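You operate a simulated robot arm through the tools that you are given. There is no shell and no other tool. Be economical: measure what you need, move in short steps, check, and stop when the job is done.

You are at the controls of a simulated robot arm. One attempt, no reset.

## Task
Turn the depth knob to 10 mm.
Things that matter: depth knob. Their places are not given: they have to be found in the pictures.

It is judged by the outcome, as a careful person would: the job done as asked, and still so three seconds after it is handed in. It fails if anything else is knocked over, pushed out of place, dropped, spilled or broken.

## Robot
A 7-joint arm with a two-finger parallel gripper, fixed in place. Base frame: the origin is at the foot of the arm, x ahead of it, y to its left, z up. Readings come in cm, rad, newtons and seconds.
With the tool pointing down near the work surface it reaches from about 28 to 68 cm from the base axis. Its first joint turns from -1.152 to 1.152 rad. Payload 1.57 kg.
The tool frame sits at the grasp point between the pads (the TCP): z along the fingers, y along the line on which they close. The tips reach 3 cm beyond it. Largest opening 11 cm; finger width 2.4, thickness 1.2; the body of the gripper, 4.8 by 11.2 cm, starts 7.8 cm behind the TCP.
Orientation is that of the tool frame in the base frame, as a unit quaternion [x, y, z, w]. With the fingers straight down and closing along the base's y, the tool's x points along the base's -x, its y along +y and its z along -z.

## Interface
- The arm moves only by the tool step_arm. Its argument "plan" is one flat list of numbers, 7 for each row, row after row: the turn, a rotation vector about the tool's x, y, z in units of 4 degrees (1.0 is 4 degrees), then the shift along the tool's x, y, z in units of 40 mm (1.0 is 40 mm), then the gripper command, from -1 (shut) to 1 (fully open), values between in proportion. In form: [rx, ry, rz, tx, ty, tz, fingers, rx, ry, rz, tx, ty, tz, fingers, ...]. A call has 1 to 8 rows; each row shifts and turns the commanded pose from where the row before left it, along the tool's axes as they then stand. A call with a number of a shift or a turn outside -1 to 1 is refused whole. A row lasts 0.2 s, in which the tool goes at most 5 cm and 0.15 rad; a call with a longer step from one row to the next is refused whole, and so is a gripper value outside its range. A pose out of reach is approached as far as the arm can. The call stops where the force on the tool passes 40 N (or 10 N more than at its start, if that is more) or the arm is blocked; 0.2 s more then pass. Each finger travels about 10.8 cm/s and halts on what it meets, pressing with about 23 N; the grip force reading is that of the motor and also rises with nothing between the fingers. The clock runs only during rows and for 0.2 s after the last one: add rows that do not move to give the fingers time. The reply holds the time, the measured pose of the TCP, the force on the tool along the base axes, the opening and the grip force, in the units named above and with some noise.
- Cameras (640 x 400 px; columns grow to the right, rows downward): "scene" is fixed at [17.7, -41.34, 138.62]; the picture's right is [0.57, -0.82, 0.00], its down [-0.59, -0.41, -0.70] and it looks along [0.57, 0.40, -0.72] (base axes); focal length 297 px, centre (320, 200). "wrist" rides on the gripper at [-3.6, 0, -8] in the tool frame; the picture's right is [0.00, -1.00, 0.00], its down [0.97, 0.00, -0.24] and it looks along [0.24, 0.00, 0.97] (tool axes); focal length 218 px, centre (320, 200).
- capture(camera): a new picture of that camera. It takes no simulated time.
- point_at(camera, pixels): for up to 12 pixels [column, row] of the newest picture of that camera ("zoom" is the newest enlarged one), the place [x, y, z] in the base frame of the surface seen there, good to about 0.2 cm. It takes no simulated time.
- close_up(camera, box): a new picture of the part [left, top, right, bottom] of that camera's present view, enlarged. It takes no simulated time.
- hand_in(): hands the job in; it is judged then, once.

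Go step by step. Measure first, check grasps and placings, and put right what went wrong. The budget is 60 turns and 22 pictures, counting those below and the enlarged ones. Unless the task says otherwise, let go and move clear before handing in, and close with one line.

The tools are called as a command line: name --argument value ..., lists and objects as JSON in quotes. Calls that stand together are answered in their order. step_arm: Moves the arm, as the interface text tells. Its arguments: {"type":"object","properties":{"plan":{"type":"array"}},"required":["plan"]} The other tools are called the same way: capture (camera) takes a picture; point_at (camera, pixels) gives the place of the surface under pixels of a picture; close_up (camera, box) takes an enlarged picture of a part of a camera's view; hand_in () hands the job in.

At the start:

```text
t: 0.0
tcp_pos: [29.9, -30.38, 121.43]
orientation: [0.0, 1.0, 0.0, 0.0]
contact_force: [0.2, 0.1, -0.4]
finger_gap: 11.0
gripper_force: 0.0
```

scene: 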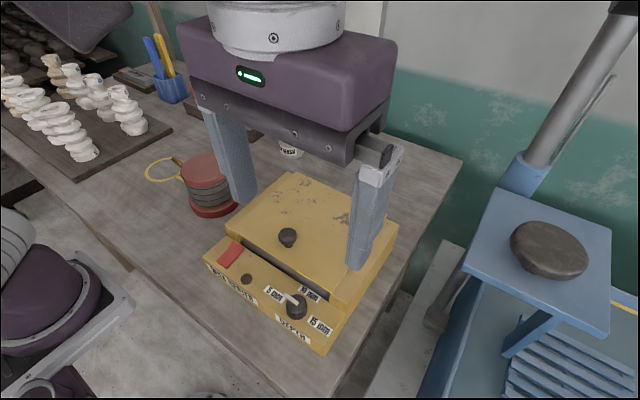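
wrist: 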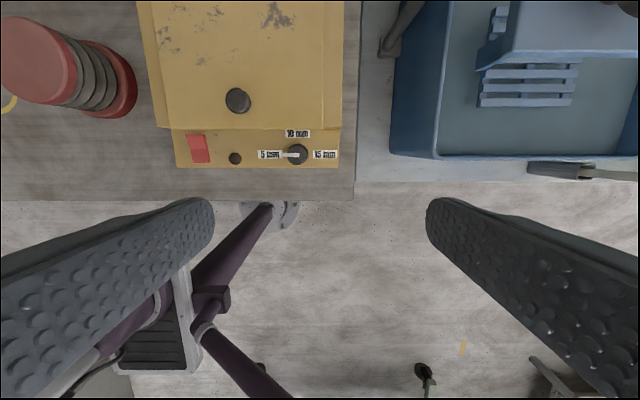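

The wrist picture shows the depth knob near (297,154), with its pointer toward "5 mm" on the left. "10 mm" is at the top and "15 mm" on the right. I'll enlarge the view and measure it.

close_up --camera "wrist" --box '[220, 110, 360, 198]'

close_up --camera "scene" --box '[200, 230, 360, 360]'

point_at --camera "wrist" --pixels '[[299, 154], [285, 155], [297, 134], [325, 155], [265, 155], [297, 163], [310, 145], [238, 100], [235, 158], [198, 148], [250, 132]]'

```text
4.55 times, centred on (290, 154) of wrist
```

zoom: 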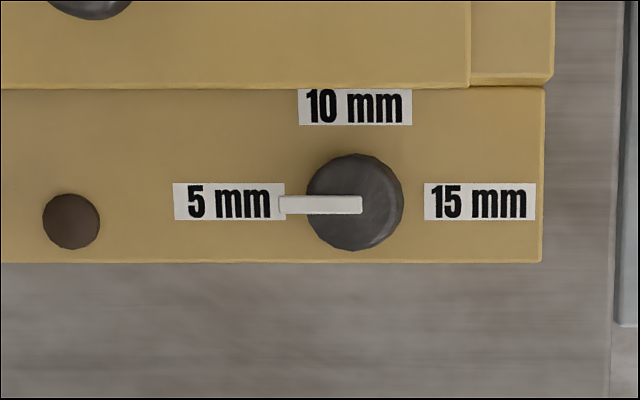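

```text
3.08 times, centred on (280, 295) of scene
```

zoom: 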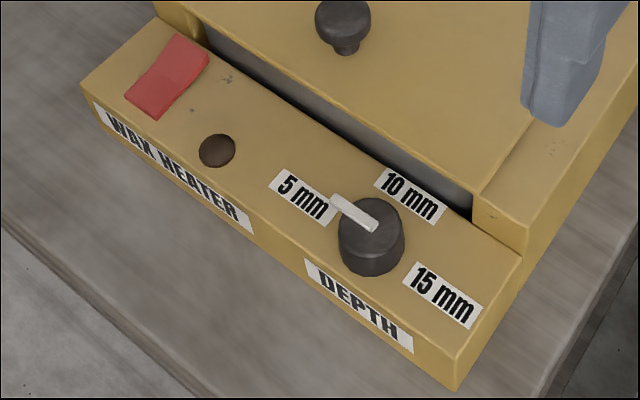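

```text
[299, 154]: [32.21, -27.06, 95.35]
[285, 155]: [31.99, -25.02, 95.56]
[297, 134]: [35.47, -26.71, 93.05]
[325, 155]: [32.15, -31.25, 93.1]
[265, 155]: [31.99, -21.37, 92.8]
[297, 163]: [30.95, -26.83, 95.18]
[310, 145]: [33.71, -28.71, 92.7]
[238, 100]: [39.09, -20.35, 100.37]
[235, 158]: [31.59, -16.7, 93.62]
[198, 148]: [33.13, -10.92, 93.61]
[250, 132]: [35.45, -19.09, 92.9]
```

The knob is about 3.3 cm across, centred near (32.1, -26.9), with its top at z≈95.4 and the panel at about 93. The pointer sticks out toward +y, so I'll grip along x and turn 90° clockwise seen from above. First I'll check clearances to the lid edge, column and head.

capture --camera "scene"

point_at --camera "scene" --pixels '[[360, 262], [350, 255], [375, 180], [350, 155], [270, 125], [332, 292], [290, 258], [288, 232], [297, 300], [296, 314], [330, 333], [290, 360]]'

point_at --camera "wrist" --pixels '[[297, 124], [297, 128], [330, 126], [298, 146], [298, 149], [288, 154], [306, 154], [298, 160], [250, 110], [318, 164], [318, 134]]'

```text
17 pictures are left
```

scene: 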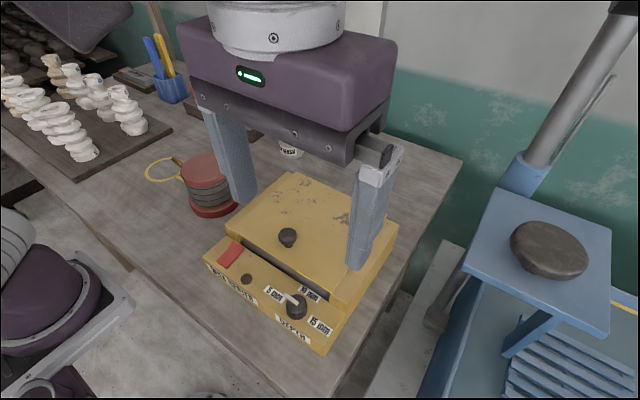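

```text
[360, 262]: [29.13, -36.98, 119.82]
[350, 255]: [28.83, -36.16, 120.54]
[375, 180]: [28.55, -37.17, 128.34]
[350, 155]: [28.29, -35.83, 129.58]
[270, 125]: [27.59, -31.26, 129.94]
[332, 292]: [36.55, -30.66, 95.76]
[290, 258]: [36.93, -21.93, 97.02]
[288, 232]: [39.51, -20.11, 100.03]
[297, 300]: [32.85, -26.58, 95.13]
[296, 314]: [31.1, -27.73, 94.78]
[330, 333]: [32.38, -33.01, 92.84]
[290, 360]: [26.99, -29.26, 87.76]
```

```text
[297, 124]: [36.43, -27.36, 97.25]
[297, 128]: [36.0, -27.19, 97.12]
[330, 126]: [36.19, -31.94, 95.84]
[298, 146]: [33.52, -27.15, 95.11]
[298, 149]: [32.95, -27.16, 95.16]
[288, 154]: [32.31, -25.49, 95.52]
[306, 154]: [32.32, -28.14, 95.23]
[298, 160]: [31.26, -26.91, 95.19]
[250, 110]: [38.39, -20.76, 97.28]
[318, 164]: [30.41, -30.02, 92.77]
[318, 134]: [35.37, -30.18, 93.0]
```

What looked like a press head in the scene view is the robot's own gripper, so nothing is overhead. The lid edge is at x≈36.0 with its top at 97.2, which leaves room. I'll yaw the tool -90° and set the opening.

step_arm --plan '[0, 0, -1, 0, 0, 0.3, -0.236, 0, 0, -1, 0, 0, 0.3, -0.236, 0, 0, -1, 0, 0, 0.3, -0.236, 0, 0, -1, 0, 0, 0.3, -0.236, 0, 0, -1, 0, 0, 0.3, -0.236, 0, 0, -1, 0, 0, 0.3, -0.236, 0, 0, -1, 0, 0, 0.3, -0.236, 0, 0, -1, 0, 0, 0.3, -0.236]'

step_arm --plan '[0, 0, -1, 0, 0, 0, -0.236, 0, 0, -1, 0, 0, 0, -0.236, 0, 0, -1, 0, 0, 0, -0.236, 0, 0, -1, 0, 0, 0, -0.236, 0, 0, -1, 0, 0, 0, -0.236, 0, 0, -1, 0, 0, 0, -0.236, 0, 0, -1, 0, 0, 0, -0.236, 0, 0, -1, 0, 0, 0, -0.236]'

step_arm --plan '[0, 0, -1, 0, 0, 0, -0.236, 0, 0, -1, 0, 0, 0, -0.236, 0, 0, -1, 0, 0, 0, -0.236, 0, 0, -1, 0, 0, 0, -0.236, 0, 0, -1, 0, 0, 0, -0.236, 0, 0, -1, 0, 0, 0, -0.236, 0, 0, -0.5, 0, 0, 0, -0.236, 0, 0, 0, 0, 0, 0, -0.236]'

```text
t: 1.8
tcp_pos: [29.81, -30.4, 111.96]
orientation: [-0.276, 0.961, 0.0, -0.001]
contact_force: [-0.8, 0.3, -0.2]
finger_gap: 4.19
gripper_force: 0.0
```

```text
t: 3.6
tcp_pos: [29.83, -30.3, 111.93]
orientation: [-0.531, 0.847, -0.001, 0.0]
contact_force: [-0.6, 0.9, -0.7]
finger_gap: 4.21
gripper_force: 0.1
```

```text
t: 5.4
tcp_pos: [30.1, -30.36, 111.89]
orientation: [0.707, -0.707, 0.0, 0.0]
contact_force: [0.0, -0.5, -0.1]
finger_gap: 4.21
gripper_force: 0.0
```

The yaw is done: tool x now points along base -y and tool y along base -x. I'll move over the knob, then look.

step_arm --plan '[0, 0, 0, -0.43, -0.27, 0, -0.236, 0, 0, 0, -0.43, -0.27, 0, -0.236, 0, 0, 0, 0, 0, 0.8, -0.236, 0, 0, 0, 0, 0, 0.8, -0.236, 0, 0, 0, 0, 0, 0, -0.236]'

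capture --camera "wrist"

close_up --camera "scene" --box '[200, 230, 400, 355]'

```text
t: 6.6
tcp_pos: [31.85, -26.99, 105.45]
orientation: [0.707, -0.707, 0.0, 0.0]
contact_force: [-1.0, 0.6, -1.1]
finger_gap: 4.19
gripper_force: 0.1
```

```text
16 pictures are left
```

wrist: 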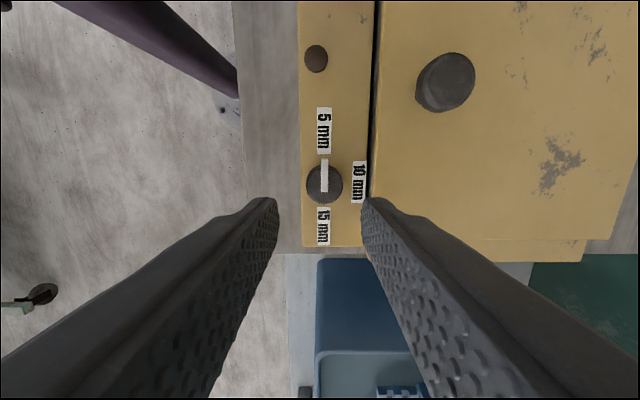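

```text
3.20 times, centred on (300, 292) of scene
```

zoom: 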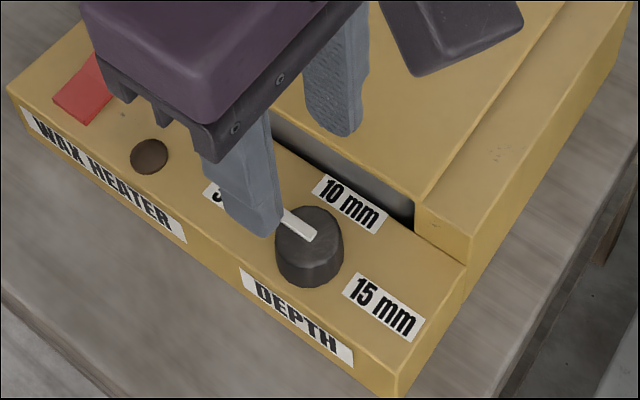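

The tool is above the knob at (324,184). I'll refine the centre from this closer view before descending.

point_at --camera "wrist" --pixels '[[308, 184], [341, 184], [314, 188], [334, 188], [324, 164], [324, 190], [324, 199], [333, 172], [374, 184], [366, 184], [358, 182], [310, 240]]'

close_up --camera "wrist" --box '[270, 130, 382, 250]'

```text
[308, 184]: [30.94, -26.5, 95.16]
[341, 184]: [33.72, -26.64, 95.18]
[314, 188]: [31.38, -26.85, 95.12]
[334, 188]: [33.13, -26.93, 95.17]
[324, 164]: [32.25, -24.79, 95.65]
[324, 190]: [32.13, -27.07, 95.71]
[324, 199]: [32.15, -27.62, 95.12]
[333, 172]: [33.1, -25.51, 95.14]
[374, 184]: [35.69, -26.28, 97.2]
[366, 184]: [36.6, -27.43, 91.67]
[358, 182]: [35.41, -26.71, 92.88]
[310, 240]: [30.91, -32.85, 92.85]
```

```text
3.33 times, centred on (326, 190) of wrist
```

zoom: 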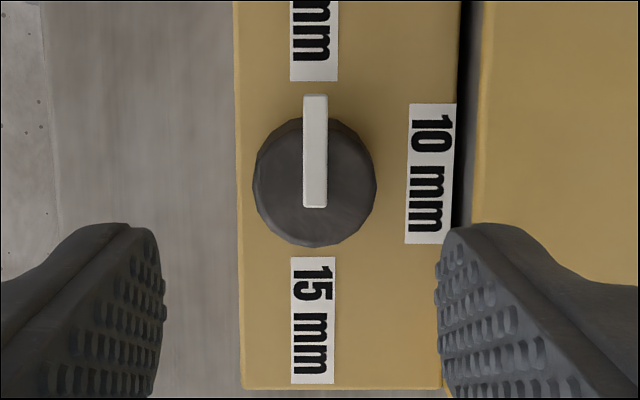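

The knob centre is (32.25, -26.65), and the lid edge at about 35.7 is close. I'll descend with a slight bias to -x, then recentre before closing.

step_arm --plan '[0, 0, 0, -0.075, 0, 0, -0.25, 0, 0, 0, 0, 0, 0.5, -0.25, 0, 0, 0, 0, 0, 0.5, -0.25, 0, 0, 0, 0, 0, 0.4, -0.25, 0, 0, 0, 0, 0, 0.3, -0.25, 0, 0, 0, 0, 0, 0.3, -0.25, 0, 0, 0, 0, 0, 0.18, -0.25, 0, 0, 0, 0, 0, 0, -0.25]'

capture --camera "wrist"

close_up --camera "scene" --box '[220, 230, 380, 340]'

```text
t: 8.4
tcp_pos: [32.07, -26.57, 96.69]
orientation: [-0.707, 0.707, 0.0, 0.0]
contact_force: [0.2, 0.5, -0.7]
finger_gap: 4.14
gripper_force: 0.1
```

```text
13 pictures are left
```

wrist: 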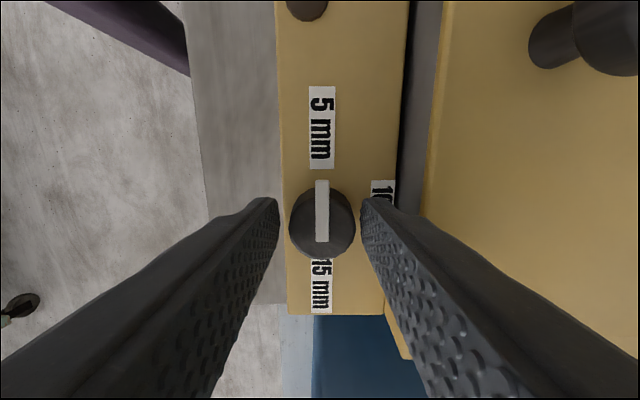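

```text
3.64 times, centred on (300, 285) of scene
```

zoom: 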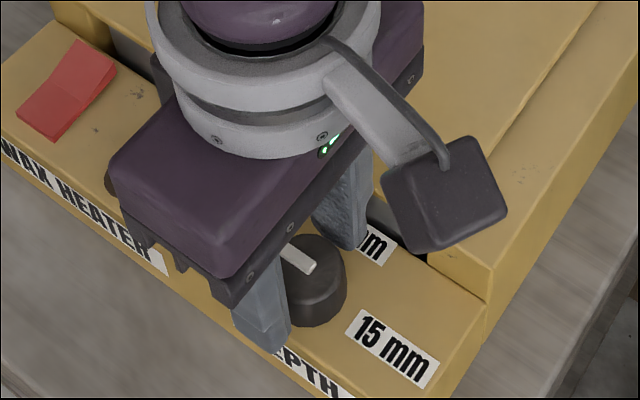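

The fingers straddle the knob cleanly with no contact. Before turning, I'll check the height of the dark box seen at zoom (445,195), in case it swings.

point_at --camera "zoom" --pixels '[[430, 250], [445, 195], [505, 210], [390, 180], [350, 110], [220, 260], [420, 60]]'

step_arm --plan '[0, 0, 0, 0.02, -0.05, 0, -0.25, 0, 0, 0, 0, 0, 0, -0.4, 0, 0, 0, 0, 0, 0, -0.6, 0, 0, 0, 0, 0, 0, -0.6]'

```text
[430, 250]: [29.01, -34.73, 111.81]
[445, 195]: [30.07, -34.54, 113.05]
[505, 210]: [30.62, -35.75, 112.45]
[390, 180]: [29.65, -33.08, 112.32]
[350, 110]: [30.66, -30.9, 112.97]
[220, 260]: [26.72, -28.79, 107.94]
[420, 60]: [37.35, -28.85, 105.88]
```

```text
t: 9.4
tcp_pos: [32.12, -26.66, 96.67]
orientation: [-0.706, 0.708, 0.002, -0.001]
contact_force: [-15.2, -3.2, 3.0]
finger_gap: 3.27
gripper_force: 40.7
```

The box is high at z≈112, so it's clear. The knob is gripped (gap 3.27), but a 15 N push toward -x means I'm slightly off centre, so I'll ease that out and start turning.

step_arm --plan '[0, 0, 0, 0, 0.04, 0, -0.6, 0, 0, 0, 0, 0, 0, -0.6]'

step_arm --plan '[0, 0, 1, 0, 0, 0, -0.6, 0, 0, 1, 0, 0, 0, -0.6, 0, 0, 1, 0, 0, 0, -0.6, 0, 0, 0, 0, 0, 0, -0.6]'

```text
t: 10.0
tcp_pos: [32.25, -26.71, 96.72]
orientation: [0.707, -0.707, 0.0, 0.0]
contact_force: [-6.9, -6.8, -4.7]
finger_gap: 3.27
gripper_force: 41.5
```

```text
t: 11.0
tcp_pos: [32.3, -26.67, 96.64]
orientation: [-0.629, 0.777, 0.0, 0.0]
contact_force: [11.6, 0.6, -25.9]
finger_gap: 3.25
gripper_force: 40.5
```

It has turned 12° and the grip is holding. I'll check that the pointer follows.

step_arm --plan '[0, 0, 1, 0, 0, 0, -0.6, 0, 0, 1, 0, 0, 0, -0.6, 0, 0, 1, 0, 0, 0, -0.6, 0, 0, 0, 0, 0, 0, -0.6]'

capture --camera "wrist"

```text
t: 12.0
tcp_pos: [32.21, -26.72, 96.72]
orientation: [-0.545, 0.839, -0.001, 0.001]
contact_force: [13.6, 12.2, 12.3]
finger_gap: 3.25
gripper_force: 40.7
```

```text
11 pictures are left
```

wrist: 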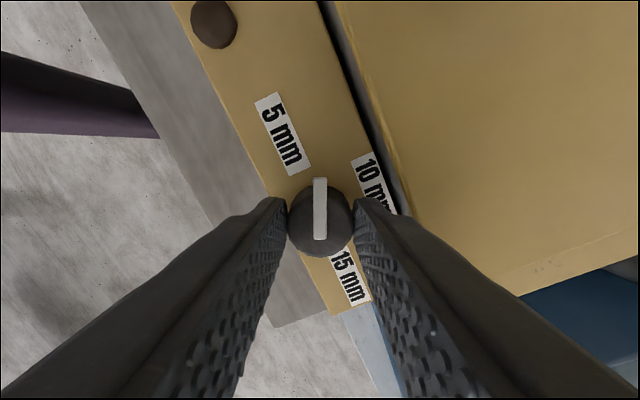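

The pointer at (320,205) turns with the gripper. I'll keep turning.

step_arm --plan '[0, 0, 1, 0, 0, 0, -0.6, 0, 0, 1, 0, 0, 0, -0.6, 0, 0, 1, 0, 0, 0, -0.6, 0, 0, 1, 0, 0, 0, -0.6, 0, 0, 1, 0, 0, 0, -0.6, 0, 0, 1, 0, 0, 0, -0.6, 0, 0, 0, 0, 0, 0, -0.6]'

step_arm --plan '[0, 0, 1, 0, 0, 0, -0.6, 0, 0, 1, 0, 0, 0, -0.6, 0, 0, 1, 0, 0, 0, -0.6, 0, 0, 1, 0, 0, 0, -0.6, 0, 0, 1, 0, 0, 0, -0.6, 0, 0, 1, 0, 0, 0, -0.6, 0, 0, 0, 0, 0, 0, -0.6]'

```text
t: 13.7
tcp_pos: [32.32, -26.79, 96.67]
orientation: [-0.359, 0.933, -0.002, 0.001]
contact_force: [2.2, 2.2, 1.7]
finger_gap: 3.27
gripper_force: 41.3
stopped in row 7: the force on the tool passed its limit (the readings are from after the stop); the commanded pose is now the measured one
```

```text
t: 15.3
tcp_pos: [32.27, -26.71, 96.73]
orientation: [-0.156, 0.988, 0.0, 0.002]
contact_force: [5.6, 1.1, -20.7]
finger_gap: 3.27
gripper_force: 41.0
```

About 18° of yaw remains. I'll finish the turn and look.

step_arm --plan '[0, 0, 1, 0, 0, 0, -0.6, 0, 0, 1, 0, 0, 0, -0.6, 0, 0, 1, 0, 0, 0, -0.6, 0, 0, 1, 0, 0, 0, -0.6, 0, 0, 0.5, 0, 0, 0, -0.6, 0, 0, 0, 0, 0, 0, -0.6]'

capture --camera "wrist"

```text
t: 16.7
tcp_pos: [32.35, -26.77, 96.81]
orientation: [0.002, 1.0, -0.001, 0.001]
contact_force: [2.8, 9.2, 7.7]
finger_gap: 3.27
gripper_force: 40.6
```

```text
10 pictures are left
```

wrist: 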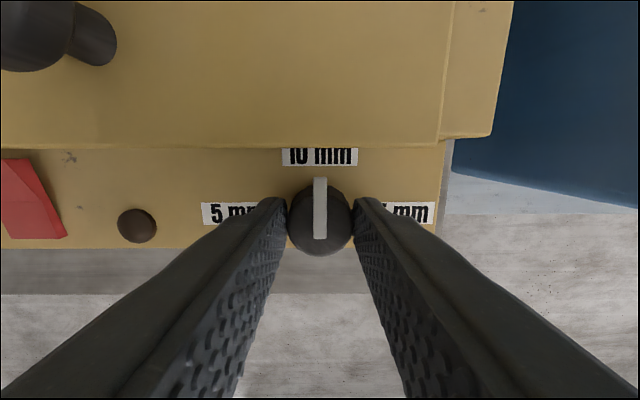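

The pointer at (320,205) is straight at "10 mm". I'll open gently, rise and check. The fingers now close along y, so there's room on both sides.

step_arm --plan '[0, 0, 0, 0, 0, 0, -0.25, 0, 0, 0, 0, 0, 0, -0.2, 0, 0, 0, 0, 0, 0, -0.2, 0, 0, 0, 0, 0, -0.3, -0.2, 0, 0, 0, 0, 0, -0.7, -0.2, 0, 0, 0, 0, 0, -0.9, -0.2, 0, 0, 0, 0, 0, -0.9, -0.2, 0, 0, 0, 0, 0, 0, -0.2]'

close_up --camera "wrist" --box '[250, 120, 390, 220]'

```text
t: 18.5
tcp_pos: [31.94, -26.64, 108.06]
orientation: [0.0, 1.0, -0.002, 0.001]
contact_force: [0.2, 0.6, -0.5]
finger_gap: 4.39
gripper_force: 0.0
```

```text
4.00 times, centred on (320, 170) of wrist
```

zoom: 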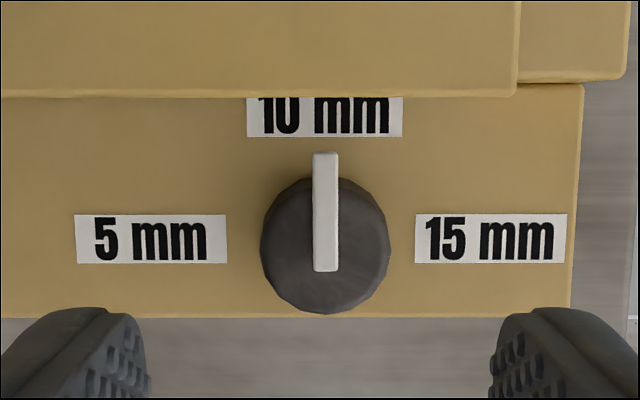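

The pointer stays straight at 10 mm after release, and the gripper is clear above it. I'm handing in.

hand_in

```text
The job is handed in.
```

The depth knob now points at 10 mm. It held there after I let go, and the gripper is clear with nothing else disturbed.
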